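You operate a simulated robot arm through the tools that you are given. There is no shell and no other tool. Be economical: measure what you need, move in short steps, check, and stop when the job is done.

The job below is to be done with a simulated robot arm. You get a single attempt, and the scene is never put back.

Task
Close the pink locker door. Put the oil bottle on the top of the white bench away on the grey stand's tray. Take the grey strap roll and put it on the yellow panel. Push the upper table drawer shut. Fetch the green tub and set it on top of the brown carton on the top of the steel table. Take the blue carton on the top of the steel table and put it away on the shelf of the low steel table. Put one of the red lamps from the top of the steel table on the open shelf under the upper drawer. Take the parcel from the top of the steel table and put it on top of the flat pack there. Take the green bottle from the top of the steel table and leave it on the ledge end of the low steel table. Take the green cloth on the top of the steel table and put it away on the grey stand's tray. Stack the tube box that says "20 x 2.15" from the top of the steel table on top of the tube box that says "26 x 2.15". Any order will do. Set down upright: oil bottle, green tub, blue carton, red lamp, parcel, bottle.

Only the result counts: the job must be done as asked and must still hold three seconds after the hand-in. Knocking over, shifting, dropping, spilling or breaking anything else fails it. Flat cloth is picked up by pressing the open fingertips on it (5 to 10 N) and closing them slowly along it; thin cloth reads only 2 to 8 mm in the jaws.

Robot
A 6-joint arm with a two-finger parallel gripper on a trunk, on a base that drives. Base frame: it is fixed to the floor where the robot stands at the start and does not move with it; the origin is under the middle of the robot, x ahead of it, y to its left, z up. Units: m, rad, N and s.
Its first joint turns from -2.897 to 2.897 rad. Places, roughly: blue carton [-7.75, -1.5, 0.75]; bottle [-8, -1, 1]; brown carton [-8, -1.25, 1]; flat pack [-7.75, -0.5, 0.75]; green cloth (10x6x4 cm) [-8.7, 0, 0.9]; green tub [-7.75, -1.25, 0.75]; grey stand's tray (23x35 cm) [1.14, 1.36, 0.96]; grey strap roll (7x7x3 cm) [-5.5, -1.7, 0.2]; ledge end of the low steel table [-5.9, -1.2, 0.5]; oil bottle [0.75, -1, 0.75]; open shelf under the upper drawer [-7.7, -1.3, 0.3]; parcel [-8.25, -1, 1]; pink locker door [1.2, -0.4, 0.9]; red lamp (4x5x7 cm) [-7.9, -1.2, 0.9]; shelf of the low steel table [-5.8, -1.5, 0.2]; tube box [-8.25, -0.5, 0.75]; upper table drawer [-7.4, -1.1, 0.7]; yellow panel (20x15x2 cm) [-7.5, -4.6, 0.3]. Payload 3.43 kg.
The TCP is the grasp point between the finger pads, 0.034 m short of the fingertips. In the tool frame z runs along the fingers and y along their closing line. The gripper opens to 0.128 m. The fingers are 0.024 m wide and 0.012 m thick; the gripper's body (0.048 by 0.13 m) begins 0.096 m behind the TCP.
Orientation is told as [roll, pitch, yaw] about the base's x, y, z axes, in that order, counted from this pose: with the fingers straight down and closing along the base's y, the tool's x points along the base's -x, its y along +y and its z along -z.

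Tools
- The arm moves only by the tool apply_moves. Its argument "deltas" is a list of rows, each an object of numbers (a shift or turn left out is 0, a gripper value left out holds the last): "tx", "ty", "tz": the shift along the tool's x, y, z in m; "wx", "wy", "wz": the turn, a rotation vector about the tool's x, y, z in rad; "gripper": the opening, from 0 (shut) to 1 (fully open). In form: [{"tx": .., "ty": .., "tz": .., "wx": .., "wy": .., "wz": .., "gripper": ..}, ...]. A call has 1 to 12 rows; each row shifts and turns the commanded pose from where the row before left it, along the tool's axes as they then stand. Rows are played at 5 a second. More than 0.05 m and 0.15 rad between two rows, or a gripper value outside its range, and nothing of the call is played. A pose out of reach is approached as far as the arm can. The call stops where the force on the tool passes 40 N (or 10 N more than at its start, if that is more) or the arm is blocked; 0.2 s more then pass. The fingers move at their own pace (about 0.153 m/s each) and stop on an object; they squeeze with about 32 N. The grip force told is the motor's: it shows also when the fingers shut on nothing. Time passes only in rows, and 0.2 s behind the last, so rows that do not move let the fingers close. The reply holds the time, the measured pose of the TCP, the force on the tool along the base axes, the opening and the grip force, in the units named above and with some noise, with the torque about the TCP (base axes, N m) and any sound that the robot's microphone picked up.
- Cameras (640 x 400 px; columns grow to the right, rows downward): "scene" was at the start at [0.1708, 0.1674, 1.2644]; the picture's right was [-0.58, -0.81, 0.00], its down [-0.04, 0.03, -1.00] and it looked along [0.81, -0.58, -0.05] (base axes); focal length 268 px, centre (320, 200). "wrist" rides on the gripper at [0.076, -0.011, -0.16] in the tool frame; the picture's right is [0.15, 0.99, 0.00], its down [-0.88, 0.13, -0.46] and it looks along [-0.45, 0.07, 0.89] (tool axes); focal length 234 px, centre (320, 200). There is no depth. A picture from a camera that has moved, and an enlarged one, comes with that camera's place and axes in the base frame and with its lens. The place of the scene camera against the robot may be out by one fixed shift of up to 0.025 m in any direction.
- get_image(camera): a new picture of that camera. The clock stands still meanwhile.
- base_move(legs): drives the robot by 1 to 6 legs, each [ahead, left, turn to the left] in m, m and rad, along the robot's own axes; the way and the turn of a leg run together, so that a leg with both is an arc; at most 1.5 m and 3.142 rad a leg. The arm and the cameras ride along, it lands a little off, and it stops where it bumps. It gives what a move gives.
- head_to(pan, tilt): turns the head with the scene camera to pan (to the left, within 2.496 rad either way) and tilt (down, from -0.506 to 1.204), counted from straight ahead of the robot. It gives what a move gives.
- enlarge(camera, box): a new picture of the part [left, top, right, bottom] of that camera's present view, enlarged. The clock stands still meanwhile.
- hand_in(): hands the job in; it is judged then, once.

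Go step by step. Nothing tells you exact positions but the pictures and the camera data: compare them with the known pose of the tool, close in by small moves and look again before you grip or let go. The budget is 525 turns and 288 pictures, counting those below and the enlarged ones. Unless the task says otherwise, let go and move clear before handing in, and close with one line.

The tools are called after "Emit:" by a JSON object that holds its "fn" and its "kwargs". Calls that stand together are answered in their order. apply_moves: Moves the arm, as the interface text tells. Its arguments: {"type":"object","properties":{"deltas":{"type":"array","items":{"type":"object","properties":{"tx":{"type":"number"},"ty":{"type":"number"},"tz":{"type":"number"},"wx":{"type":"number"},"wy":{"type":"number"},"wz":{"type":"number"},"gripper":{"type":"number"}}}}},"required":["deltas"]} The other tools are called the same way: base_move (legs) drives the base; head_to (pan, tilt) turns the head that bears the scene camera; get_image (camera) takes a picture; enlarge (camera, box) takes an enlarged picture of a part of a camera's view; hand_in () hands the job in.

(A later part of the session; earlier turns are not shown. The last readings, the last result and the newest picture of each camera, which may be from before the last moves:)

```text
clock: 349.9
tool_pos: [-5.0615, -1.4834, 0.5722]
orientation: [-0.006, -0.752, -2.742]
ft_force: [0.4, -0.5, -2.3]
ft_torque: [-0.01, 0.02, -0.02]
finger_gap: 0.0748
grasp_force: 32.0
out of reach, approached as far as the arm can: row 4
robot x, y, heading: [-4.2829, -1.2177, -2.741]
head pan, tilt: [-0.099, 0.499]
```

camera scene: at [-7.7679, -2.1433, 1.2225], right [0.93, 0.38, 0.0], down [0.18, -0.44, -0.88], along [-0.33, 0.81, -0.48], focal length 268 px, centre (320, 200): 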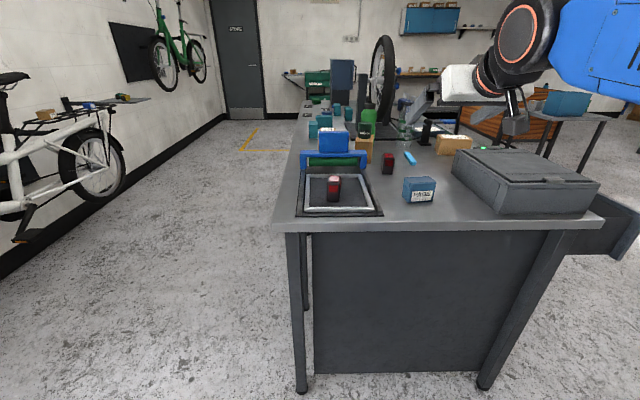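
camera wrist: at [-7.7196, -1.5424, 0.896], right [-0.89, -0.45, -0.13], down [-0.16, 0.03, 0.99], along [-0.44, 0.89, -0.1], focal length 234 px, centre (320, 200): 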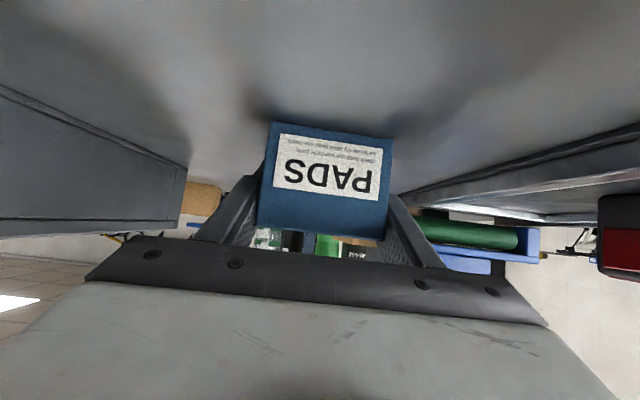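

Emit:
{"fn": "apply_moves", "kwargs": {"deltas": [{"tz": 0.04, "tx": 0.0156}, {"tz": 0.04, "tx": 0.0156}, {"tz": 0.04, "tx": 0.0156}, {"tz": 0.04, "tx": 0.0156}, {"tz": 0.04, "tx": 0.0156}, {"wy": -0.124}, {"wy": -0.124}]}}

Emit:
{"fn": "get_image", "kwargs": {"camera": "wrist"}}

Emit:
{"fn": "get_image", "kwargs": {"camera": "scene"}}

```text
clock: 351.5
tool_pos: [-5.1337, -1.5129, 0.3731]
orientation: [-0.005, -1.001, -2.742]
ft_force: [0.6, -0.5, -0.7]
ft_torque: [-0.01, 0.0, 0.0]
finger_gap: 0.0748
grasp_force: 31.9
robot x, y, heading: [-4.2852, -1.2167, -2.746]
head pan, tilt: [-0.099, 0.499]
```

```text
150 pictures are left
camera wrist: at [-4.9783, -1.4344, 0.3966], right [0.46, -0.88, -0.13], down [-0.03, -0.16, 0.99], along [-0.89, -0.44, -0.1], focal length 234 px, centre (320, 200)
```

wrist: 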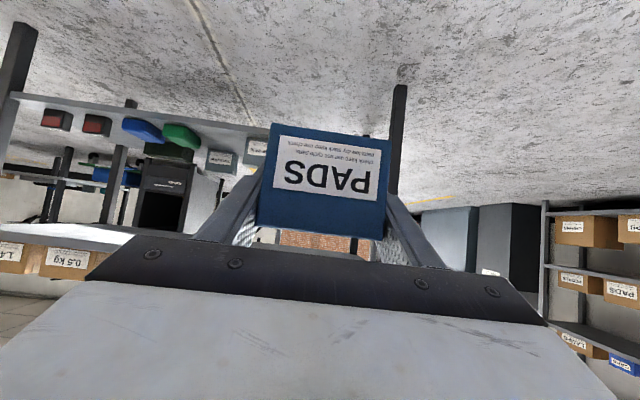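

```text
149 pictures are left
camera scene: at [-4.3422, -1.4771, 1.2225], right [-0.29, 0.96, 0.0], down [0.46, 0.14, -0.88], along [-0.84, -0.26, -0.48], focal length 268 px, centre (320, 200)
```

scene: 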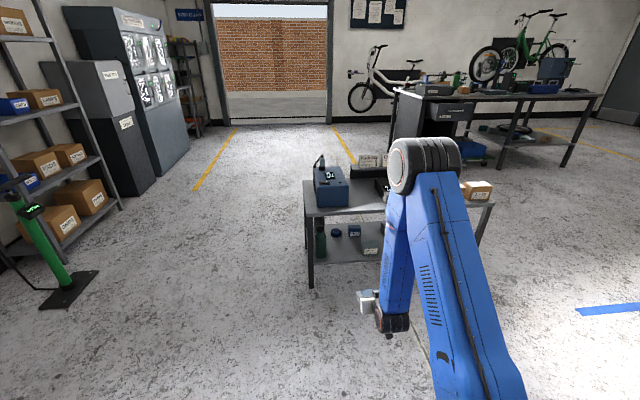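

PADS is ready in front of the shelf gap between the bottle and the TUBE box. I lower to just above shelf height and drive in.

Emit:
{"fn": "apply_moves", "kwargs": {"deltas": [{"tz": 0.02, "tx": 0.0311}, {"tz": 0.02, "tx": 0.0311}, {"tz": 0.019, "tx": 0.0295, "ty": 0.008}]}}

Emit:
{"fn": "base_move", "kwargs": {"legs": [[0.3, 0, 0]]}}

Emit:
{"fn": "get_image", "kwargs": {"camera": "wrist"}}

Emit:
{"fn": "get_image", "kwargs": {"camera": "scene"}}

```text
clock: 352.3
tool_pos: [-5.1332, -1.5189, 0.2641]
orientation: [-0.005, -1.002, -2.741]
ft_force: [-0.5, 0.2, -1.4]
ft_torque: [-0.03, 0.0, -0.01]
finger_gap: 0.0746
grasp_force: 32.3
robot x, y, heading: [-4.282, -1.2208, -2.741]
head pan, tilt: [-0.099, 0.499]
```

```text
clock: 354.3
tool_pos: [-5.4076, -1.6374, 0.2643]
orientation: [-0.004, -0.999, -2.738]
ft_force: [-0.1, 1.2, -1.2]
ft_torque: [0.0, 0.05, 0.01]
finger_gap: 0.0744
grasp_force: 32.0
robot x, y, heading: [-4.5608, -1.3318, -2.74]
head pan, tilt: [-0.099, 0.499]
```

```text
148 pictures are left
camera wrist: at [-5.2513, -1.5597, 0.2882], right [0.46, -0.88, -0.13], down [-0.03, -0.16, 0.99], along [-0.89, -0.45, -0.1], focal length 234 px, centre (320, 200)
```

wrist: 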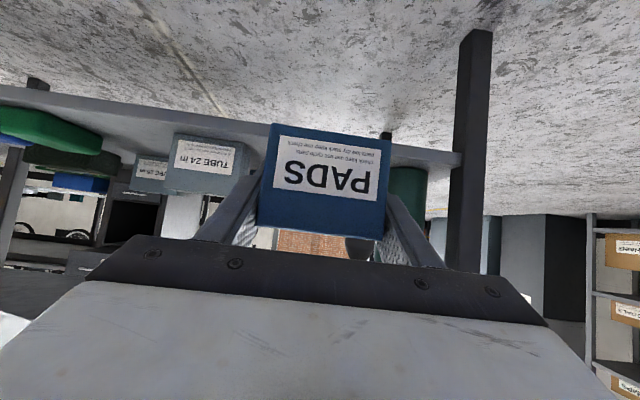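

```text
147 pictures are left
camera scene: at [-4.618, -1.594, 1.2225], right [-0.3, 0.95, 0.0], down [0.46, 0.14, -0.88], along [-0.84, -0.26, -0.48], focal length 268 px, centre (320, 200)
```

scene: 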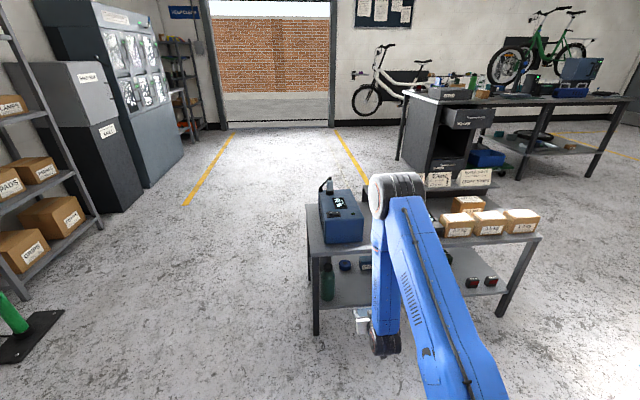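

Emit:
{"fn": "base_move", "kwargs": {"legs": [[0.06, 0, 0]]}}

Emit:
{"fn": "apply_moves", "kwargs": {"deltas": [{"ty": -0.009}, {"tz": 0.0252, "tx": -0.0162}, {"tz": 0.0252, "tx": -0.0162}]}}

Emit:
{"fn": "get_image", "kwargs": {"camera": "wrist"}}

Emit:
{"fn": "enlarge", "kwargs": {"camera": "scene", "box": [280, 200, 460, 350]}}

```text
clock: 355.3
tool_pos: [-5.4638, -1.6612, 0.2638]
orientation: [-0.005, -1.0, -2.738]
ft_force: [-1.2, -0.1, -1.2]
ft_torque: [0.02, -0.03, 0.02]
finger_gap: 0.0746
grasp_force: 31.5
robot x, y, heading: [-4.6153, -1.3568, -2.738]
head pan, tilt: [-0.099, 0.499]
```

```text
clock: 356.1
tool_pos: [-5.5229, -1.6782, 0.263]
orientation: [-0.006, -0.999, -2.737]
ft_force: [-0.6, 0.1, -0.4]
ft_torque: [0.01, 0.04, -0.04]
finger_gap: 0.0747
grasp_force: 31.8
robot x, y, heading: [-4.6159, -1.3569, -2.736]
head pan, tilt: [-0.099, 0.499]
```

```text
146 pictures are left
camera wrist: at [-5.3671, -1.5992, 0.2884], right [0.46, -0.88, -0.13], down [-0.03, -0.16, 0.99], along [-0.89, -0.45, -0.1], focal length 234 px, centre (320, 200)
```

wrist: 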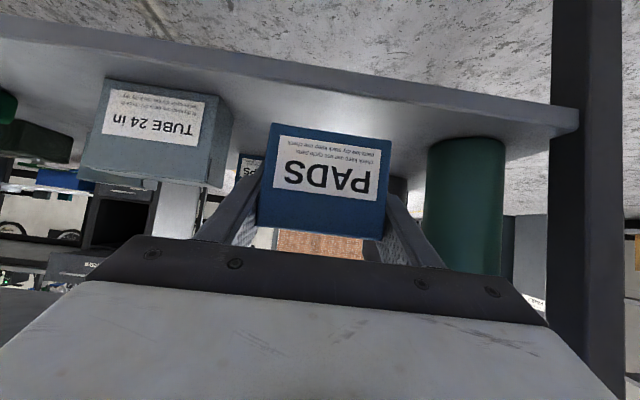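

```text
2.67 times, centred on (370, 275) of scene
camera zoom: at [-4.674, -1.6178, 1.2225], right [-0.3, 0.95, 0.0], down [0.46, 0.14, -0.88], along [-0.84, -0.26, -0.48], focal length 714 px, centre (187, 0)
```

zoom: 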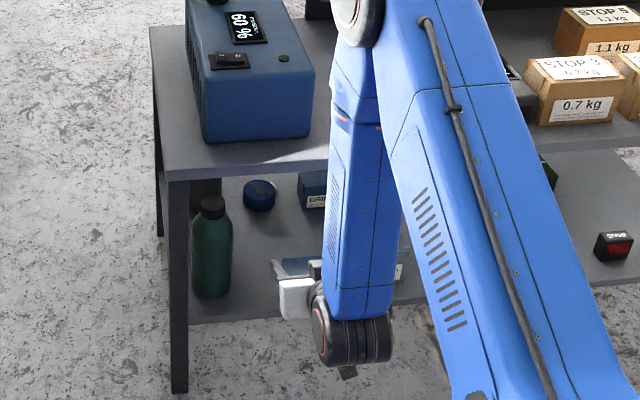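

Emit:
{"fn": "apply_moves", "kwargs": {"deltas": [{"tz": 0.0252, "tx": -0.0162}, {"tz": 0.0119, "tx": 0.0185}, {"tz": 0.0022, "tx": 0.0034}, {"tz": 0.0022, "tx": 0.0034}, {"tz": 0.0022, "tx": 0.0034}]}}

```text
clock: 357.3
tool_pos: [-5.5503, -1.6902, 0.2294]
orientation: [-0.004, -0.999, -2.738]
ft_force: [0.2, 0.0, -0.8]
ft_torque: [0.01, 0.0, -0.01]
finger_gap: 0.0746
grasp_force: 32.1
robot x, y, heading: [-4.6128, -1.358, -2.739]
head pan, tilt: [-0.099, 0.499]
```

Emit:
{"fn": "apply_moves", "kwargs": {"deltas": [{"tz": 0.0022, "tx": 0.0034}, {"tz": 0.0016, "tx": 0.0025}, {"tz": 0.0016, "tx": 0.0025}]}}

Emit:
{"fn": "get_image", "kwargs": {"camera": "wrist"}}

```text
clock: 358.1
tool_pos: [-5.5506, -1.6888, 0.2209]
orientation: [-0.005, -1.003, -2.739]
ft_force: [6.4, 6.1, 27.8]
ft_torque: [0.07, -0.65, 0.12]
finger_gap: 0.0748
grasp_force: 32.1
robot x, y, heading: [-4.6141, -1.3575, -2.741]
head pan, tilt: [-0.099, 0.499]
```

```text
144 pictures are left
camera wrist: at [-5.3946, -1.61, 0.2454], right [0.46, -0.88, -0.13], down [-0.03, -0.16, 0.99], along [-0.89, -0.45, -0.1], focal length 234 px, centre (320, 200)
```

wrist: 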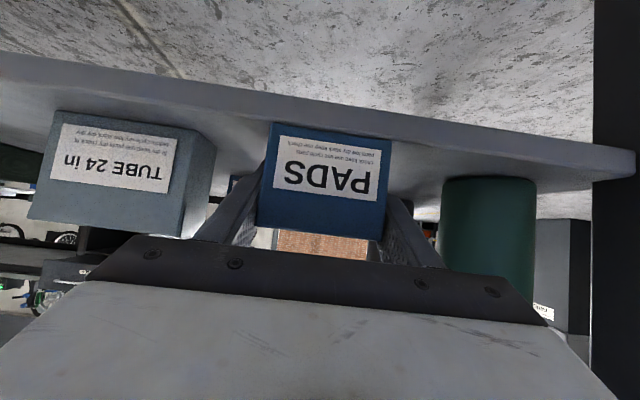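

Contact with the shelf. I ease up, open a little, and withdraw along the fingers.

Emit:
{"fn": "apply_moves", "kwargs": {"deltas": [{"tz": -0.001, "tx": -0.0017}, {"gripper": 0.68}, {"gripper": 0.72}, {"tz": -0.04}, {"tz": -0.04}, {"tz": -0.04}]}}

Emit:
{"fn": "get_image", "kwargs": {"camera": "wrist"}}

```text
clock: 359.5
tool_pos: [-5.4549, -1.6488, 0.2882]
orientation: [-0.006, -0.999, -2.739]
ft_force: [0.1, -0.6, -0.7]
ft_torque: [-0.03, 0.01, 0.0]
finger_gap: 0.0923
grasp_force: 0.0
robot x, y, heading: [-4.6137, -1.3562, -2.741]
head pan, tilt: [-0.099, 0.499]
```

```text
143 pictures are left
camera wrist: at [-5.2986, -1.5707, 0.3131], right [0.46, -0.88, -0.13], down [-0.03, -0.16, 0.99], along [-0.89, -0.45, -0.1], focal length 234 px, centre (320, 200)
```

wrist: 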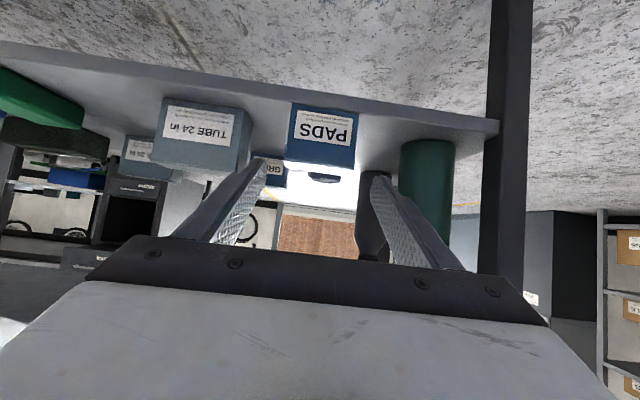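

PADS is on the shelf. I back off and restore the arm in the reverse sequence, then look at the table top for the ledge end.

Emit:
{"fn": "base_move", "kwargs": {"legs": [[-0.4, 0, 0]]}}

Emit:
{"fn": "apply_moves", "kwargs": {"deltas": [{"wy": 0.124}, {"wy": 0.124}, {"tz": -0.04, "tx": -0.0156}, {"tz": -0.04, "tx": -0.0156}, {"tz": -0.04, "tx": -0.0156}, {"wy": 0.15}, {"wy": 0.15}, {"wy": 0.15}, {"wy": 0.15}, {"wy": 0.15}]}}

Emit:
{"fn": "get_image", "kwargs": {"camera": "scene"}}

```text
clock: 361.9
tool_pos: [-5.0904, -1.4995, 0.2886]
orientation: [-0.006, -1.002, -2.732]
ft_force: [-0.3, -0.4, -0.2]
ft_torque: [-0.01, 0.0, 0.02]
finger_gap: 0.0922
grasp_force: 0.1
robot x, y, heading: [-4.2522, -1.2014, -2.734]
head pan, tilt: [-0.099, 0.499]
```

```text
clock: 364.1
tool_pos: [-5.0453, -1.4804, 0.4084]
orientation: [-0.005, 0.0, -2.736]
ft_force: [-0.3, 0.1, -0.4]
ft_torque: [0.02, -0.01, -0.03]
finger_gap: 0.0924
grasp_force: 0.0
robot x, y, heading: [-4.2566, -1.2029, -2.732]
head pan, tilt: [-0.099, 0.499]
```

```text
142 pictures are left
camera scene: at [-4.3095, -1.4629, 1.2225], right [-0.3, 0.95, 0.0], down [0.46, 0.15, -0.88], along [-0.84, -0.27, -0.48], focal length 268 px, centre (320, 200)
```

scene: 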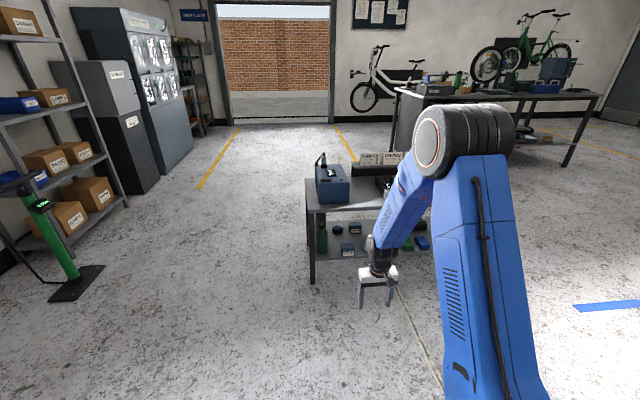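

Emit:
{"fn": "apply_moves", "kwargs": {"deltas": [{"tz": -0.05}, {"tz": -0.05}, {"tz": -0.05}, {"tz": -0.05}, {"tz": -0.05}, {"tz": -0.05}, {"tz": -0.05}, {"tz": -0.05}, {"tz": -0.05}, {"tz": -0.05}, {"tz": -0.05}, {"tz": -0.05}]}}

Emit:
{"fn": "base_move", "kwargs": {"legs": [[0, -0.7, 0]]}}

Emit:
{"fn": "enlarge", "kwargs": {"camera": "scene", "box": [220, 100, 520, 300]}}

```text
clock: 366.8
tool_pos: [-5.0455, -1.4818, 1.0098]
orientation: [-0.004, 0.0, -2.734]
ft_force: [-0.6, 0.5, 0.0]
ft_torque: [-0.01, -0.03, -0.01]
finger_gap: 0.0922
grasp_force: 0.1
robot x, y, heading: [-4.2528, -1.2038, -2.732]
head pan, tilt: [-0.099, 0.499]
```

```text
clock: 368.9
tool_pos: [-5.1563, -1.2476, 1.0099]
orientation: [-0.004, -0.003, -2.799]
ft_force: [0.1, 0.3, -0.2]
ft_torque: [0.0, -0.01, 0.01]
finger_gap: 0.0923
grasp_force: 0.0
robot x, y, heading: [-4.3492, -1.0213, -2.797]
head pan, tilt: [-0.099, 0.499]
stopped in leg 1: the robot was blocked; the commanded pose is now the measured one
```

```text
2.00 times, centred on (370, 200) of scene
camera zoom: at [-4.4216, -1.2749, 1.2225], right [-0.24, 0.97, 0.0], down [0.46, 0.12, -0.88], along [-0.85, -0.21, -0.48], focal length 536 px, centre (220, 200)
```

zoom: 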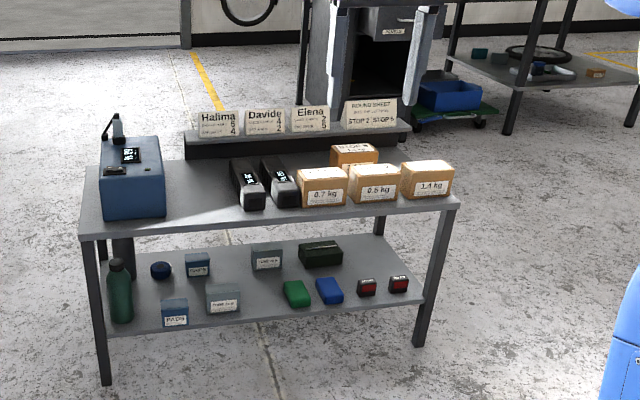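

I touched the bike wheel's side on the right, so I stay left of it. I move ahead to view the table top with the wrist camera.

Emit:
{"fn": "base_move", "kwargs": {"legs": [[0, 0.08, 0.03], [0.4, 0, 0]]}}

Emit:
{"fn": "apply_moves", "kwargs": {"deltas": [{"tx": -0.04, "ty": -0.02}, {"tx": -0.04, "ty": -0.02}, {"ty": -0.04}, {"ty": -0.04}, {"ty": -0.04}]}}

Emit:
{"fn": "get_image", "kwargs": {"camera": "wrist"}}

Emit:
{"fn": "get_image", "kwargs": {"camera": "scene"}}

```text
clock: 372.0
tool_pos: [-5.4872, -1.4923, 1.0103]
orientation: [-0.004, 0.0, -2.767]
ft_force: [0.0, -0.6, -0.4]
ft_torque: [-0.02, -0.01, -0.03]
finger_gap: 0.0922
grasp_force: 0.1
robot x, y, heading: [-4.6863, -1.2384, -2.766]
head pan, tilt: [-0.099, 0.499]
```

```text
clock: 373.2
tool_pos: [-5.6205, -1.3723, 1.012]
orientation: [-0.004, -0.001, -2.765]
ft_force: [0.1, 0.0, 0.1]
ft_torque: [0.04, 0.06, 0.02]
finger_gap: 0.0922
grasp_force: 0.0
robot x, y, heading: [-4.6903, -1.2381, -2.764]
head pan, tilt: [-0.099, 0.499]
```

```text
140 pictures are left
camera wrist: at [-5.5536, -1.3349, 1.1735], right [0.5, -0.87, 0.0], down [-0.77, -0.45, 0.46], along [-0.4, -0.23, -0.89], focal length 234 px, centre (320, 200)
```

wrist: 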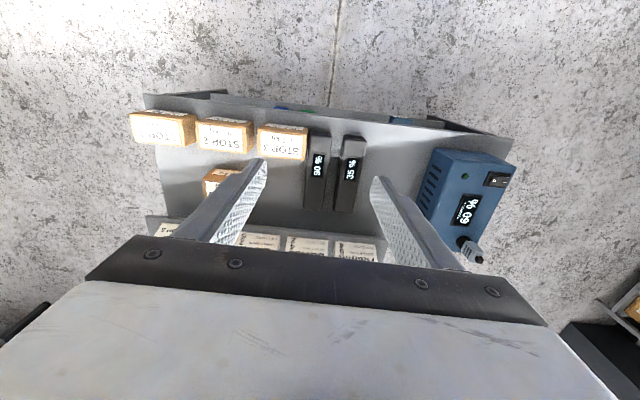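

```text
139 pictures are left
camera scene: at [-4.7518, -1.4974, 1.2225], right [-0.27, 0.96, 0.0], down [0.46, 0.13, -0.88], along [-0.84, -0.24, -0.48], focal length 268 px, centre (320, 200)
```

scene: 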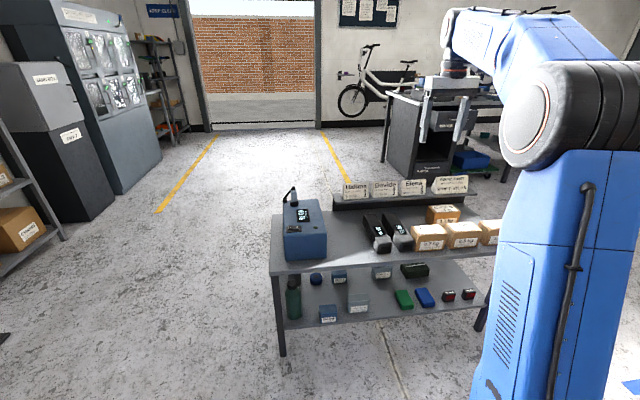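

The free spot on the table's right end is near (-5.98, -1.11), beside the 1.1 kg box. Now I go back around to the steel table for a lamp.

Emit:
{"fn": "apply_moves", "kwargs": {"deltas": [{"ty": 0.04}, {"ty": 0.04}, {"ty": 0.04}, {"tx": 0.04, "ty": 0.02}, {"tx": 0.04, "ty": 0.02}]}}

Emit:
{"fn": "base_move", "kwargs": {"legs": [[-0.35, 0, 0], [0, 0.9, 0], [1.5, 0, 0.02], [1.5, 0, 0], [0.35, 0, 0]]}}

```text
clock: 374.4
tool_pos: [-5.4878, -1.4928, 1.0084]
orientation: [-0.004, 0.0, -2.766]
ft_force: [-0.1, -0.4, -0.9]
ft_torque: [0.05, -0.09, 0.0]
finger_gap: 0.0923
grasp_force: 0.0
robot x, y, heading: [-4.6906, -1.2377, -2.762]
head pan, tilt: [-0.099, 0.499]
```

```text
clock: 396.9
tool_pos: [-7.9257, -3.4013, 1.0101]
orientation: [-0.003, -0.002, -2.781]
ft_force: [1.1, -0.4, -0.1]
ft_torque: [0.03, -0.03, -0.03]
finger_gap: 0.0923
grasp_force: 0.1
robot x, y, heading: [-7.1244, -3.158, -2.779]
head pan, tilt: [-0.099, 0.499]
```

Emit:
{"fn": "base_move", "kwargs": {"legs": [[0, 0, -1.54], [1.15, 0.03, 0]]}}

Emit:
{"fn": "head_to", "kwargs": {"pan": 0.0, "tilt": 0.5}}

Emit:
{"fn": "get_image", "kwargs": {"camera": "wrist"}}

Emit:
{"fn": "get_image", "kwargs": {"camera": "scene"}}

```text
clock: 406.4
tool_pos: [-7.907, -1.3385, 1.0106]
orientation: [-0.004, -0.003, 1.994]
ft_force: [-0.2, 0.5, 0.3]
ft_torque: [-0.02, 0.03, 0.03]
finger_gap: 0.0922
grasp_force: 0.0
robot x, y, heading: [-7.6139, -2.125, 1.998]
head pan, tilt: [-0.099, 0.499]
```

```text
clock: 407.1
tool_pos: [-7.9072, -1.3386, 1.011]
orientation: [-0.003, -0.002, 1.996]
ft_force: [-0.6, 0.2, 0.0]
ft_torque: [0.01, -0.03, 0.0]
finger_gap: 0.0921
grasp_force: 0.1
robot x, y, heading: [-7.6143, -2.1254, 2.0]
head pan, tilt: [0.0, 0.499]
```

```text
138 pictures are left
camera wrist: at [-7.8672, -1.4046, 1.171], right [-0.84, -0.54, 0.0], down [-0.48, 0.75, 0.46], along [-0.24, 0.39, -0.89], focal length 234 px, centre (320, 200)
```

wrist: 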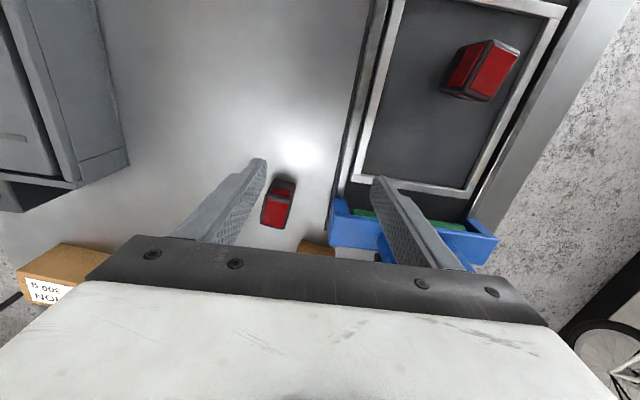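

```text
137 pictures are left
camera scene: at [-7.8693, -2.0607, 1.2225], right [0.91, 0.41, 0.0], down [0.2, -0.44, -0.88], along [-0.36, 0.8, -0.48], focal length 268 px, centre (320, 200)
```

scene: 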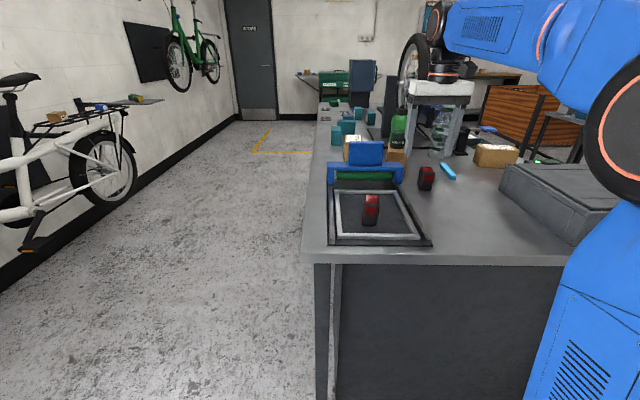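

The lamp is 0.084 m ahead and 0.046 m right. I align the base, retract and tilt the tool for the pick.

Emit:
{"fn": "base_move", "kwargs": {"legs": [[0.05, -0.046, -0.03]]}}

Emit:
{"fn": "apply_moves", "kwargs": {"deltas": [{"tx": 0.035, "tz": -0.03}, {"tx": 0.035, "tz": -0.03}, {"tx": 0.035, "tz": -0.03}, {"tx": 0.025}, {"wy": -0.15, "gripper": 0.72}, {"wy": -0.15}, {"wy": -0.15}, {"wy": -0.15}, {"wy": -0.15}, {"wy": -0.15}, {"wy": -0.1}]}}

Emit:
{"fn": "get_image", "kwargs": {"camera": "wrist"}}

```text
clock: 408.1
tool_pos: [-7.8609, -1.2651, 1.0105]
orientation: [-0.003, -0.004, 1.963]
ft_force: [0.0, -0.2, 0.2]
ft_torque: [-0.01, 0.0, 0.02]
finger_gap: 0.0922
grasp_force: 0.0
robot x, y, heading: [-7.5954, -2.0619, 1.965]
head pan, tilt: [0.0, 0.499]
```

```text
clock: 410.5
tool_pos: [-7.8114, -1.3882, 1.0999]
orientation: [-0.005, -1.003, 1.968]
ft_force: [0.1, -0.1, -0.7]
ft_torque: [0.0, -0.03, 0.0]
finger_gap: 0.0922
grasp_force: 0.0
robot x, y, heading: [-7.591, -2.0603, 1.958]
head pan, tilt: [0.0, 0.499]
```

```text
136 pictures are left
camera wrist: at [-7.7346, -1.5449, 1.1232], right [-0.88, -0.45, -0.13], down [-0.16, 0.03, 0.99], along [-0.44, 0.89, -0.1], focal length 234 px, centre (320, 200)
```

wrist: 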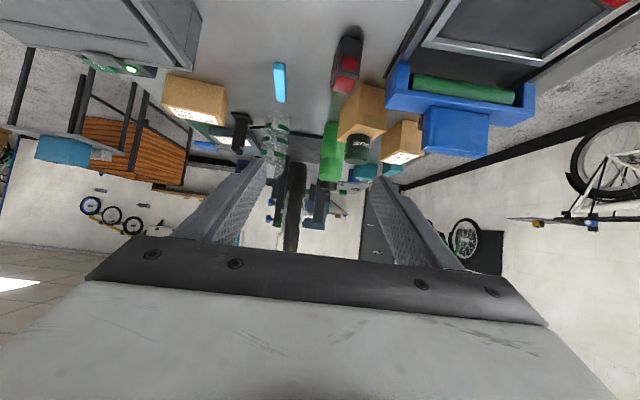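

Emit:
{"fn": "apply_moves", "kwargs": {"deltas": [{"tx": 0.0283, "tz": 0.015, "ty": 0.015}, {"tx": 0.0283, "tz": 0.015, "ty": 0.015}, {"tx": 0.0283, "tz": 0.02}, {"tx": 0.0283, "tz": 0.02}]}}

Emit:
{"fn": "get_image", "kwargs": {"camera": "wrist"}}

```text
clock: 411.5
tool_pos: [-7.8372, -1.4019, 0.9684]
orientation: [-0.005, -1.001, 1.969]
ft_force: [0.2, 1.0, -1.3]
ft_torque: [0.01, 0.0, 0.01]
finger_gap: 0.0924
grasp_force: 0.0
robot x, y, heading: [-7.5911, -2.0616, 1.969]
head pan, tilt: [0.0, 0.499]
```

```text
135 pictures are left
camera wrist: at [-7.7605, -1.559, 0.9909], right [-0.88, -0.45, -0.13], down [-0.16, 0.03, 0.99], along [-0.44, 0.89, -0.1], focal length 234 px, centre (320, 200)
```

wrist: 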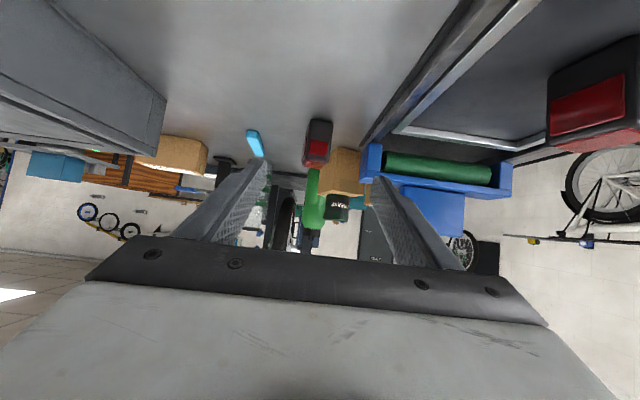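

Emit:
{"fn": "apply_moves", "kwargs": {"deltas": [{"tz": 0.04}, {"tz": 0.04}, {"tz": 0.04}, {"tz": 0.03, "tx": -0.003}]}}

Emit:
{"fn": "get_image", "kwargs": {"camera": "wrist"}}

```text
clock: 412.5
tool_pos: [-7.8868, -1.2802, 0.8873]
orientation: [-0.006, -1.004, 1.968]
ft_force: [-0.4, -0.3, 0.5]
ft_torque: [-0.01, -0.03, 0.04]
finger_gap: 0.0923
grasp_force: 0.1
robot x, y, heading: [-7.594, -2.0616, 1.958]
head pan, tilt: [0.0, 0.499]
```

```text
134 pictures are left
camera wrist: at [-7.8104, -1.4378, 0.9111], right [-0.88, -0.45, -0.13], down [-0.16, 0.03, 0.99], along [-0.44, 0.89, -0.1], focal length 234 px, centre (320, 200)
```

wrist: 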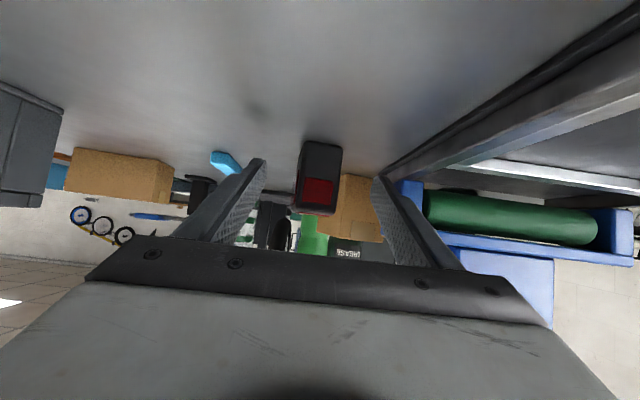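

Emit:
{"fn": "apply_moves", "kwargs": {"deltas": [{"tz": 0.036, "tx": -0.0092}, {"tz": 0.0354, "tx": -0.0092}, {"gripper": 0.5}, {"gripper": 0.3}, {"gripper": 0}, {}]}}

Emit:
{"fn": "get_image", "kwargs": {"camera": "wrist"}}

```text
clock: 413.6
tool_pos: [-7.9159, -1.2178, 0.8687]
orientation: [-0.001, -1.009, 1.97]
ft_force: [-1.2, -0.3, 8.7]
ft_torque: [-0.25, 0.12, 0.03]
finger_gap: 0.0353
grasp_force: 32.1
robot x, y, heading: [-7.5935, -2.0645, 1.965]
head pan, tilt: [0.0, 0.499]
stopped in row 5: the force on the tool passed its limit at 59 N (the readings are from after the stop); the commanded pose is now the measured one
```

```text
133 pictures are left
camera wrist: at [-7.8392, -1.3754, 0.891], right [-0.88, -0.45, -0.12], down [-0.15, 0.03, 0.99], along [-0.44, 0.89, -0.09], focal length 234 px, centre (320, 200)
```

wrist: 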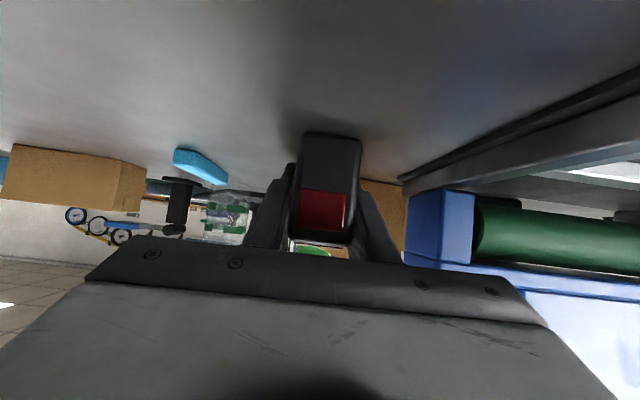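

The lamp is gripped at 35 mm. I lift it and check.

Emit:
{"fn": "apply_moves", "kwargs": {"deltas": [{"tz": -0.005, "tx": -0.008}, {"tz": -0.0203, "tx": -0.0316}, {"tz": -0.0203, "tx": -0.0316}, {"tz": -0.0203, "tx": -0.0316}, {"tz": -0.0203, "tx": -0.0316}, {"tz": -0.0203, "tx": -0.0316}]}}

Emit:
{"fn": "get_image", "kwargs": {"camera": "wrist"}}

Emit:
{"fn": "enlarge", "kwargs": {"camera": "scene", "box": [320, 60, 520, 240]}}

```text
clock: 415.0
tool_pos: [-7.9161, -1.2179, 1.0662]
orientation: [-0.002, -1.004, 1.968]
ft_force: [0.5, -0.1, -1.1]
ft_torque: [0.01, 0.02, -0.02]
finger_gap: 0.0354
grasp_force: 31.7
robot x, y, heading: [-7.5922, -2.0629, 1.966]
head pan, tilt: [0.0, 0.499]
```

```text
132 pictures are left
camera wrist: at [-7.8393, -1.3756, 1.0887], right [-0.88, -0.45, -0.12], down [-0.15, 0.03, 0.99], along [-0.44, 0.89, -0.1], focal length 234 px, centre (320, 200)
```

wrist: 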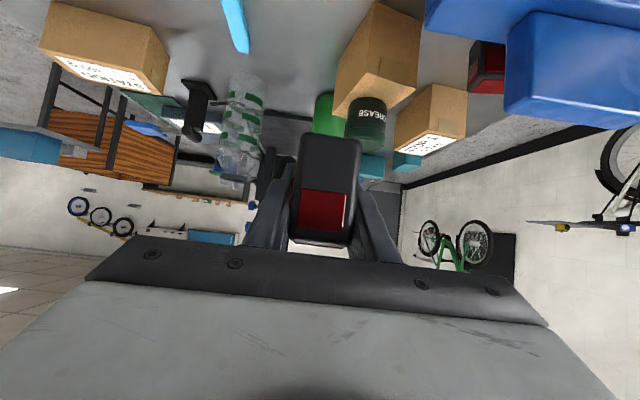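

```text
2.22 times, centred on (420, 150) of scene
camera zoom: at [-7.8447, -1.9888, 1.2225], right [0.92, 0.39, 0.0], down [0.18, -0.44, -0.88], along [-0.34, 0.81, -0.48], focal length 595 px, centre (98, 311)
```

zoom: 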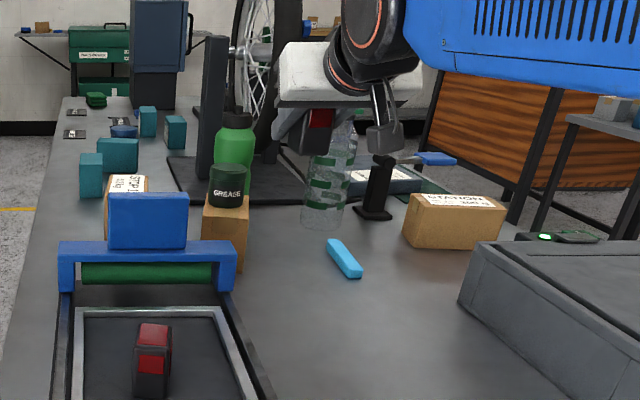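

The lamp is held well. I bring the tool upright, back off, and strafe to the front side of the steel table.

Emit:
{"fn": "base_move", "kwargs": {"legs": [[-0.25, 0, 0]]}}

Emit:
{"fn": "apply_moves", "kwargs": {"deltas": [{"wy": 0.15}, {"wy": 0.15}, {"wy": 0.15}, {"wy": 0.15}, {"wy": 0.15}, {"wy": 0.15}, {"wy": 0.1}, {"tx": 0.03}, {"tx": 0.03}]}}

Emit:
{"fn": "base_move", "kwargs": {"legs": [[0, -1.08, 0]]}}

Emit:
{"fn": "head_to", "kwargs": {"pan": 0.3, "tilt": 0.45}}

Emit:
{"fn": "get_image", "kwargs": {"camera": "scene"}}

```text
clock: 416.8
tool_pos: [-7.8203, -1.4527, 1.0655]
orientation: [-0.003, -1.007, 1.971]
ft_force: [0.7, 0.0, -1.4]
ft_torque: [0.0, 0.04, 0.02]
finger_gap: 0.0356
grasp_force: 32.0
robot x, y, heading: [-7.4927, -2.2952, 1.975]
head pan, tilt: [0.0, 0.499]
```

```text
clock: 418.8
tool_pos: [-7.7976, -1.5088, 1.0647]
orientation: [-0.002, -0.005, 1.97]
ft_force: [0.1, 0.4, -2.0]
ft_torque: [-0.06, -0.01, 0.03]
finger_gap: 0.0357
grasp_force: 32.4
robot x, y, heading: [-7.4948, -2.2986, 1.97]
head pan, tilt: [0.0, 0.499]
```

```text
clock: 424.3
tool_pos: [-6.7763, -1.0974, 1.0646]
orientation: [-0.003, -0.006, 1.941]
ft_force: [-0.7, -0.3, -0.5]
ft_torque: [-0.03, -0.01, 0.01]
finger_gap: 0.0352
grasp_force: 31.8
robot x, y, heading: [-6.5008, -1.891, 1.939]
head pan, tilt: [0.0, 0.499]
```

```text
clock: 425.1
tool_pos: [-6.7769, -1.0971, 1.0645]
orientation: [-0.002, -0.007, 1.938]
ft_force: [-0.6, -0.3, -0.4]
ft_torque: [0.03, -0.02, -0.01]
finger_gap: 0.0353
grasp_force: 31.9
robot x, y, heading: [-6.4983, -1.8933, 1.936]
head pan, tilt: [0.3, 0.45]
```

```text
130 pictures are left
camera scene: at [-6.7732, -1.8273, 1.227], right [0.79, 0.62, 0.0], down [0.27, -0.34, -0.9], along [-0.56, 0.71, -0.44], focal length 268 px, centre (320, 200)
```

scene: 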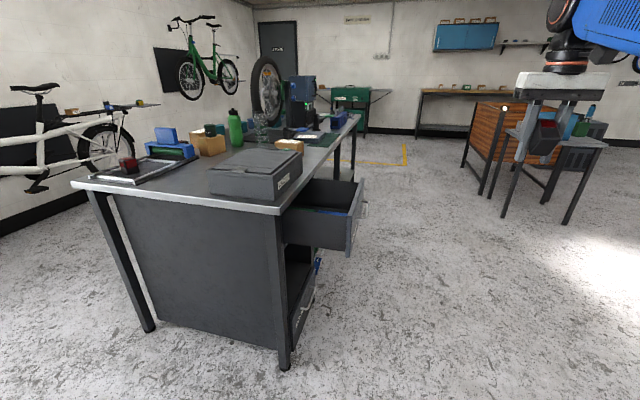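

The drawer stands open about 0.25 m, with the open shelf cavity below it. I lower the arm here in free space and tilt it.

Emit:
{"fn": "apply_moves", "kwargs": {"deltas": [{"tz": 0.045}, {"tz": 0.045}, {"tz": 0.045}, {"tz": 0.045}, {"tz": 0.045}, {"tz": 0.045}, {"tz": 0.045}, {"tz": 0.045}, {"tz": 0.045}, {"tz": 0.045}, {"tz": 0.04}]}}

Emit:
{"fn": "apply_moves", "kwargs": {"deltas": [{"wy": -0.15}, {"wy": -0.15}, {"wy": -0.15}, {"wy": -0.15}, {"wy": -0.15}, {"tz": 0.04, "tx": 0.0156}, {"tz": 0.04, "tx": 0.0156}, {"tz": 0.03, "tx": 0.0117}, {"wy": -0.124}, {"wy": -0.124}]}}

Emit:
{"fn": "get_image", "kwargs": {"camera": "wrist"}}

```text
clock: 427.5
tool_pos: [-6.7775, -1.0923, 0.5768]
orientation: [-0.002, -0.008, 1.94]
ft_force: [-0.2, -0.2, -1.2]
ft_torque: [0.03, 0.06, 0.0]
finger_gap: 0.0357
grasp_force: 31.6
robot x, y, heading: [-6.4978, -1.8937, 1.938]
head pan, tilt: [0.3, 0.45]
```

```text
clock: 429.7
tool_pos: [-6.8054, -1.0807, 0.4634]
orientation: [-0.058, -0.821, 1.966]
ft_force: [-0.1, 0.7, -0.7]
ft_torque: [0.01, 0.02, 0.02]
finger_gap: 0.0359
grasp_force: 32.2
out of reach, approached as far as the arm can: row 5, 9, 10
robot x, y, heading: [-6.4957, -1.8954, 1.943]
head pan, tilt: [0.3, 0.45]
```

```text
129 pictures are left
camera wrist: at [-6.7393, -1.236, 0.5175], right [-0.89, -0.43, -0.15], down [-0.25, 0.19, 0.95], along [-0.38, 0.88, -0.28], focal length 234 px, centre (320, 200)
```

wrist: 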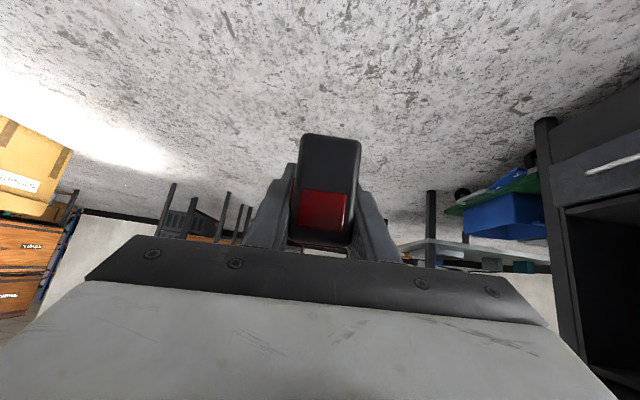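

Emit:
{"fn": "apply_moves", "kwargs": {"deltas": [{"tz": 0.033, "tx": 0.0059}, {"tz": 0.033, "tx": 0.0059}, {"tz": 0.033, "tx": 0.0059}, {"wx": -0.058}, {"wy": -0.09}, {"wy": -0.09}]}}

```text
clock: 431.1
tool_pos: [-6.8505, -1.008, 0.4155]
orientation: [-0.138, -0.988, 2.04]
ft_force: [0.8, 0.1, -1.0]
ft_torque: [-0.04, 0.01, 0.0]
finger_gap: 0.0357
grasp_force: 31.6
out of reach, approached as far as the arm can: row 1, 2, 3, 4, 5, 6
robot x, y, heading: [-6.5013, -1.8965, 1.94]
head pan, tilt: [0.3, 0.45]
```

Emit:
{"fn": "apply_moves", "kwargs": {"deltas": [{"tz": 0.022, "tx": 0.033}, {"tz": 0.022, "tx": 0.033}, {"tz": 0.022, "tx": 0.033}, {"wx": -0.07}, {"wx": -0.07}]}}

```text
clock: 432.3
tool_pos: [-6.8667, -0.9761, 0.3278]
orientation: [-0.178, -0.98, 2.071]
ft_force: [-0.7, -0.5, -1.4]
ft_torque: [0.01, 0.01, 0.04]
finger_gap: 0.0356
grasp_force: 32.4
out of reach, approached as far as the arm can: row 1, 2, 3, 4, 5
robot x, y, heading: [-6.4972, -1.898, 1.94]
head pan, tilt: [0.3, 0.45]
```

Emit:
{"fn": "apply_moves", "kwargs": {"deltas": [{"wy": 0.15}, {"wy": 0.15}, {"wy": 0.15}, {"wy": 0.15}]}}

```text
clock: 433.3
tool_pos: [-6.8656, -0.9739, 0.3278]
orientation: [-0.11, -0.409, 1.974]
ft_force: [0.9, -0.9, -0.4]
ft_torque: [0.08, 0.06, -0.05]
finger_gap: 0.0355
grasp_force: 31.5
robot x, y, heading: [-6.5016, -1.8943, 1.937]
head pan, tilt: [0.3, 0.45]
```

Emit:
{"fn": "apply_moves", "kwargs": {"deltas": [{"wx": -0.11}, {"wy": 0.15}, {"wy": 0.15}, {"wy": 0.1}]}}

```text
clock: 434.3
tool_pos: [-6.8651, -0.9745, 0.328]
orientation: [0.004, -0.386, 1.962]
ft_force: [0.4, -0.2, -1.1]
ft_torque: [0.02, 0.0, 0.0]
finger_gap: 0.0359
grasp_force: 31.6
out of reach, approached as far as the arm can: row 2, 3, 4
robot x, y, heading: [-6.4968, -1.8913, 1.944]
head pan, tilt: [0.3, 0.45]
```

Emit:
{"fn": "apply_moves", "kwargs": {"deltas": [{"wy": -0.15}, {"wy": -0.15}, {"wy": -0.15}, {"wy": -0.15}]}}

```text
clock: 435.3
tool_pos: [-6.8887, -0.9731, 0.3415]
orientation: [-0.116, -0.921, 2.037]
ft_force: [-0.1, 0.0, 0.6]
ft_torque: [0.0, -0.01, 0.03]
finger_gap: 0.0356
grasp_force: 32.2
out of reach, approached as far as the arm can: row 1, 3, 4
robot x, y, heading: [-6.4992, -1.8944, 1.939]
head pan, tilt: [0.3, 0.45]
```

Emit:
{"fn": "apply_moves", "kwargs": {"deltas": [{"wy": 0.15}, {"wy": 0.15}, {"wy": 0.15}, {"wx": -0.06}]}}

```text
clock: 436.3
tool_pos: [-6.8949, -0.976, 0.3401]
orientation: [0.006, -0.487, 1.964]
ft_force: [-0.4, 0.8, -1.2]
ft_torque: [0.01, 0.03, -0.03]
finger_gap: 0.0358
grasp_force: 32.0
out of reach, approached as far as the arm can: row 4
robot x, y, heading: [-6.4959, -1.8946, 1.937]
head pan, tilt: [0.3, 0.45]
```

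Emit:
{"fn": "apply_moves", "kwargs": {"deltas": [{"tz": -0.0187, "tx": 0.0353, "ty": -0.024}, {"tz": -0.0187, "tx": 0.0353, "ty": -0.024}, {"tz": -0.0187, "tx": 0.0353, "ty": -0.024}]}}

Emit:
{"fn": "apply_moves", "kwargs": {"deltas": [{"wy": -0.13}, {"wy": -0.13}, {"wy": -0.13}, {"wy": -0.13}]}}

```text
clock: 437.1
tool_pos: [-6.8397, -1.0793, 0.3499]
orientation: [-0.005, -0.477, 1.965]
ft_force: [0.4, 0.9, -0.8]
ft_torque: [0.04, 0.02, -0.01]
finger_gap: 0.0356
grasp_force: 31.6
out of reach, approached as far as the arm can: row 1, 2, 3
robot x, y, heading: [-6.5018, -1.8961, 1.944]
head pan, tilt: [0.3, 0.45]
```

```text
clock: 438.1
tool_pos: [-6.8644, -1.0422, 0.4017]
orientation: [-0.161, -0.969, 2.104]
ft_force: [0.6, 0.0, -0.7]
ft_torque: [-0.04, 0.02, 0.0]
finger_gap: 0.0355
grasp_force: 32.4
out of reach, approached as far as the arm can: row 1, 2, 3, 4
robot x, y, heading: [-6.5047, -1.8964, 1.942]
head pan, tilt: [0.3, 0.45]
```

Emit:
{"fn": "apply_moves", "kwargs": {"deltas": [{"wy": 0.15}, {"wy": 0.15}, {"wy": 0.15}, {"wy": 0.1}]}}

Emit:
{"fn": "apply_moves", "kwargs": {"deltas": [{"tz": -0.03, "tx": 0.02}, {"tz": -0.03, "tx": 0.02}, {"tz": -0.03, "tx": 0.02}, {"tz": -0.03, "tx": 0.02}]}}

```text
clock: 439.1
tool_pos: [-6.8638, -1.0432, 0.4008]
orientation: [-0.103, -0.438, 2.015]
ft_force: [0.5, -0.2, -0.9]
ft_torque: [0.04, -0.01, -0.01]
finger_gap: 0.0357
grasp_force: 32.1
robot x, y, heading: [-6.494, -1.8985, 1.937]
head pan, tilt: [0.3, 0.45]
```

```text
clock: 440.1
tool_pos: [-6.8222, -1.1574, 0.4769]
orientation: [-0.101, -0.42, 2.011]
ft_force: [-0.1, -0.7, -1.6]
ft_torque: [0.03, 0.02, -0.03]
finger_gap: 0.0357
grasp_force: 31.9
robot x, y, heading: [-6.5, -1.8965, 1.936]
head pan, tilt: [0.3, 0.45]
```

Now I straighten fully to vertical here.

Emit:
{"fn": "apply_moves", "kwargs": {"deltas": [{"wx": -0.05, "wy": 0.1}, {"wx": -0.05, "wy": 0.1}, {"wy": 0.1}, {"wy": 0.1}]}}

```text
clock: 441.1
tool_pos: [-6.8239, -1.1583, 0.4766]
orientation: [-0.026, -0.059, 1.996]
ft_force: [0.1, 0.6, -1.6]
ft_torque: [0.04, 0.0, -0.01]
finger_gap: 0.0355
grasp_force: 31.5
out of reach, approached as far as the arm can: row 1
robot x, y, heading: [-6.499, -1.8976, 1.938]
head pan, tilt: [0.3, 0.45]
```

Emit:
{"fn": "apply_moves", "kwargs": {"deltas": [{"wx": -0.026, "wy": 0.059}, {"wz": 0.056}, {"ty": -0.045}, {"ty": -0.045}]}}

```text
clock: 442.1
tool_pos: [-6.7422, -1.1254, 0.4765]
orientation: [0.001, -0.003, 1.939]
ft_force: [0.1, -0.5, -0.8]
ft_torque: [-0.02, 0.0, -0.01]
finger_gap: 0.0356
grasp_force: 32.0
robot x, y, heading: [-6.4991, -1.8963, 1.942]
head pan, tilt: [0.3, 0.45]
```

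Emit:
{"fn": "apply_moves", "kwargs": {"deltas": [{"wy": -0.15}, {"wy": -0.15}, {"wy": -0.15}, {"wy": -0.15}, {"wy": -0.15}, {"wy": -0.15}]}}

```text
clock: 443.5
tool_pos: [-6.7607, -1.0831, 0.4849]
orientation: [0.018, -0.847, 1.93]
ft_force: [0.0, -0.1, 0.1]
ft_torque: [-0.01, 0.0, -0.02]
finger_gap: 0.0357
grasp_force: 32.2
out of reach, approached as far as the arm can: row 3, 5, 6
robot x, y, heading: [-6.5026, -1.8962, 1.94]
head pan, tilt: [0.3, 0.45]
```

Emit:
{"fn": "apply_moves", "kwargs": {"deltas": [{"tz": 0.0264, "tx": 0.03, "ty": -0.003}, {"tz": 0.0264, "tx": 0.03, "ty": -0.003}, {"tz": 0.0264, "tx": 0.03, "ty": -0.003}]}}

Emit:
{"fn": "apply_moves", "kwargs": {"deltas": [{"wx": 0.018, "wy": -0.08}, {"wy": -0.075}]}}

```text
clock: 444.3
tool_pos: [-6.7545, -1.0779, 0.3644]
orientation: [0.017, -0.847, 1.932]
ft_force: [0.2, -0.7, -1.1]
ft_torque: [0.02, 0.0, -0.04]
finger_gap: 0.0356
grasp_force: 32.2
out of reach, approached as far as the arm can: row 1
robot x, y, heading: [-6.4994, -1.8942, 1.936]
head pan, tilt: [0.3, 0.45]
```

```text
clock: 444.9
tool_pos: [-6.7608, -1.0683, 0.3613]
orientation: [0.002, -1.002, 1.93]
ft_force: [0.0, -0.2, -0.4]
ft_torque: [0.01, 0.02, -0.01]
finger_gap: 0.0355
grasp_force: 32.0
out of reach, approached as far as the arm can: row 1, 2
robot x, y, heading: [-6.4991, -1.8969, 1.939]
head pan, tilt: [0.3, 0.45]
```

The tool is properly tilted low with the lamp. I drive around to the front of the drawers.

Emit:
{"fn": "base_move", "kwargs": {"legs": [[0, -0.2, 0], [1.5, 0, 0], [0.1, -0.22, 0], [0, 0, 1.59]]}}

Emit:
{"fn": "head_to", "kwargs": {"pan": 0.3, "tilt": 0.45}}

Emit:
{"fn": "get_image", "kwargs": {"camera": "scene"}}

Emit:
{"fn": "get_image", "kwargs": {"camera": "wrist"}}

```text
clock: 458.9
tool_pos: [-7.5037, -0.4887, 0.3617]
orientation: [0.001, -0.999, -2.783]
ft_force: [0.1, 0.4, -1.1]
ft_torque: [0.0, 0.01, -0.03]
finger_gap: 0.0356
grasp_force: 31.6
robot x, y, heading: [-6.6794, -0.2266, -2.771]
head pan, tilt: [0.3, 0.45]
```

```text
clock: 459.5
tool_pos: [-7.5037, -0.488, 0.3621]
orientation: [0.002, -1.002, -2.783]
ft_force: [0.3, 0.0, -1.3]
ft_torque: [0.0, 0.01, 0.0]
finger_gap: 0.0356
grasp_force: 32.4
robot x, y, heading: [-6.6769, -0.2271, -2.768]
head pan, tilt: [0.3, 0.45]
```

```text
128 pictures are left
camera scene: at [-6.7269, -0.5177, 1.227], right [-0.62, 0.78, 0.0], down [0.34, 0.27, -0.9], along [-0.71, -0.56, -0.44], focal length 268 px, centre (320, 200)
```

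scene: 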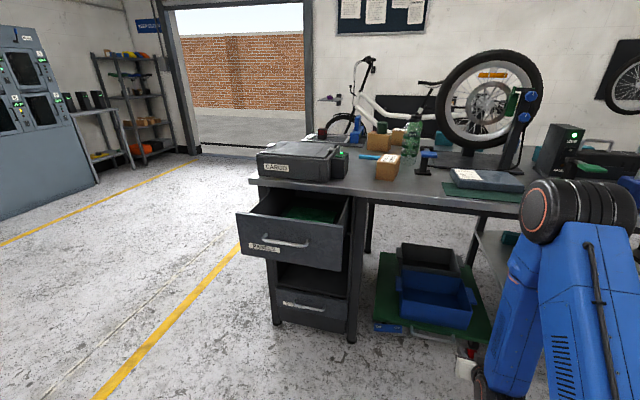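

```text
127 pictures are left
camera wrist: at [-7.3446, -0.4171, 0.3857], right [0.42, -0.9, -0.12], down [-0.04, -0.15, 0.99], along [-0.91, -0.41, -0.1], focal length 234 px, centre (320, 200)
```

wrist: 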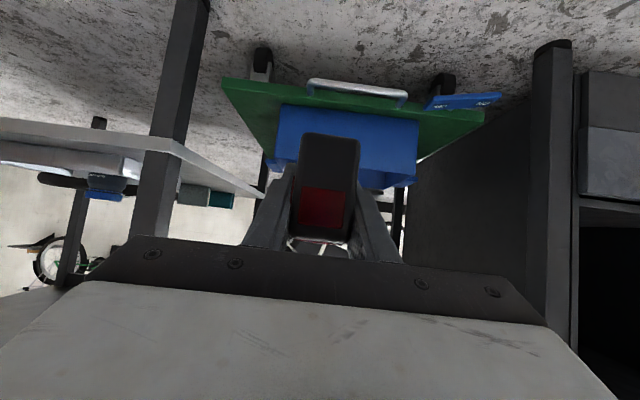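

The drawer protrudes over the cavity and would block the forearm, so I will shut the drawer first with the back of the hand while holding the lamp lower. I back off and bring the tool upright.

Emit:
{"fn": "base_move", "kwargs": {"legs": [[-0.35, 0, 0]]}}

Emit:
{"fn": "apply_moves", "kwargs": {"deltas": [{"wy": 0.125}, {"wy": 0.125}, {"wy": 0.15}, {"wy": 0.15}, {"wy": 0.15}, {"wy": 0.15}, {"wy": 0.15}]}}

```text
clock: 461.8
tool_pos: [-7.1811, -0.3645, 0.3634]
orientation: [0.001, -1.0, -2.781]
ft_force: [0.9, -0.2, -1.2]
ft_torque: [-0.05, 0.01, 0.03]
finger_gap: 0.0355
grasp_force: 32.4
robot x, y, heading: [-6.3551, -0.1016, -2.771]
head pan, tilt: [0.3, 0.45]
```

```text
clock: 463.4
tool_pos: [-7.1806, -0.3648, 0.3637]
orientation: [0.0, -0.001, -2.778]
ft_force: [-0.4, -0.1, -0.9]
ft_torque: [0.0, 0.0, -0.03]
finger_gap: 0.0358
grasp_force: 32.0
robot x, y, heading: [-6.3557, -0.1, -2.772]
head pan, tilt: [0.3, 0.45]
```

Emit:
{"fn": "apply_moves", "kwargs": {"deltas": [{"tz": -0.04, "tx": 0.01}, {"tz": -0.04, "tx": 0.01}, {"tz": -0.04, "tx": 0.01}, {"tz": -0.04, "tx": 0.01}, {"tz": -0.036, "tx": 0.01}]}}

Emit:
{"fn": "base_move", "kwargs": {"legs": [[0, 0.47, 0.02]]}}

Emit:
{"fn": "get_image", "kwargs": {"camera": "scene"}}

Emit:
{"fn": "get_image", "kwargs": {"camera": "wrist"}}

```text
clock: 464.6
tool_pos: [-7.1354, -0.3429, 0.5578]
orientation: [-0.001, 0.0, -2.78]
ft_force: [-0.8, 0.1, -1.2]
ft_torque: [0.01, 0.02, -0.01]
finger_gap: 0.0355
grasp_force: 31.9
robot x, y, heading: [-6.3562, -0.102, -2.773]
head pan, tilt: [0.3, 0.45]
```

```text
clock: 467.4
tool_pos: [-6.9566, -0.7917, 0.5564]
orientation: [0.001, -0.002, -2.758]
ft_force: [0.5, 0.0, -0.6]
ft_torque: [0.02, 0.03, -0.04]
finger_gap: 0.0357
grasp_force: 32.6
robot x, y, heading: [-6.1802, -0.5319, -2.743]
head pan, tilt: [0.3, 0.45]
```

```text
126 pictures are left
camera scene: at [-6.2237, -0.8255, 1.227], right [-0.64, 0.77, 0.0], down [0.33, 0.28, -0.9], along [-0.69, -0.58, -0.44], focal length 268 px, centre (320, 200)
```

scene: 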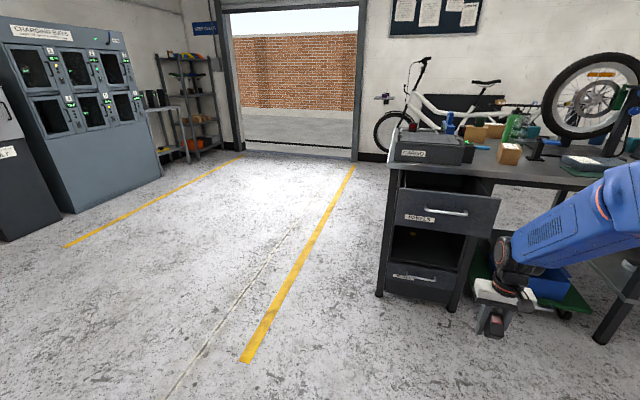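

```text
125 pictures are left
camera wrist: at [-6.8898, -0.7538, 0.7187], right [0.51, -0.86, 0.0], down [-0.77, -0.45, 0.46], along [-0.39, -0.23, -0.89], focal length 234 px, centre (320, 200)
```

wrist: 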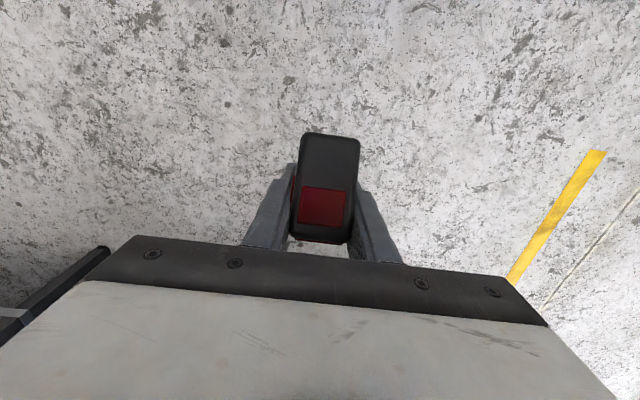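

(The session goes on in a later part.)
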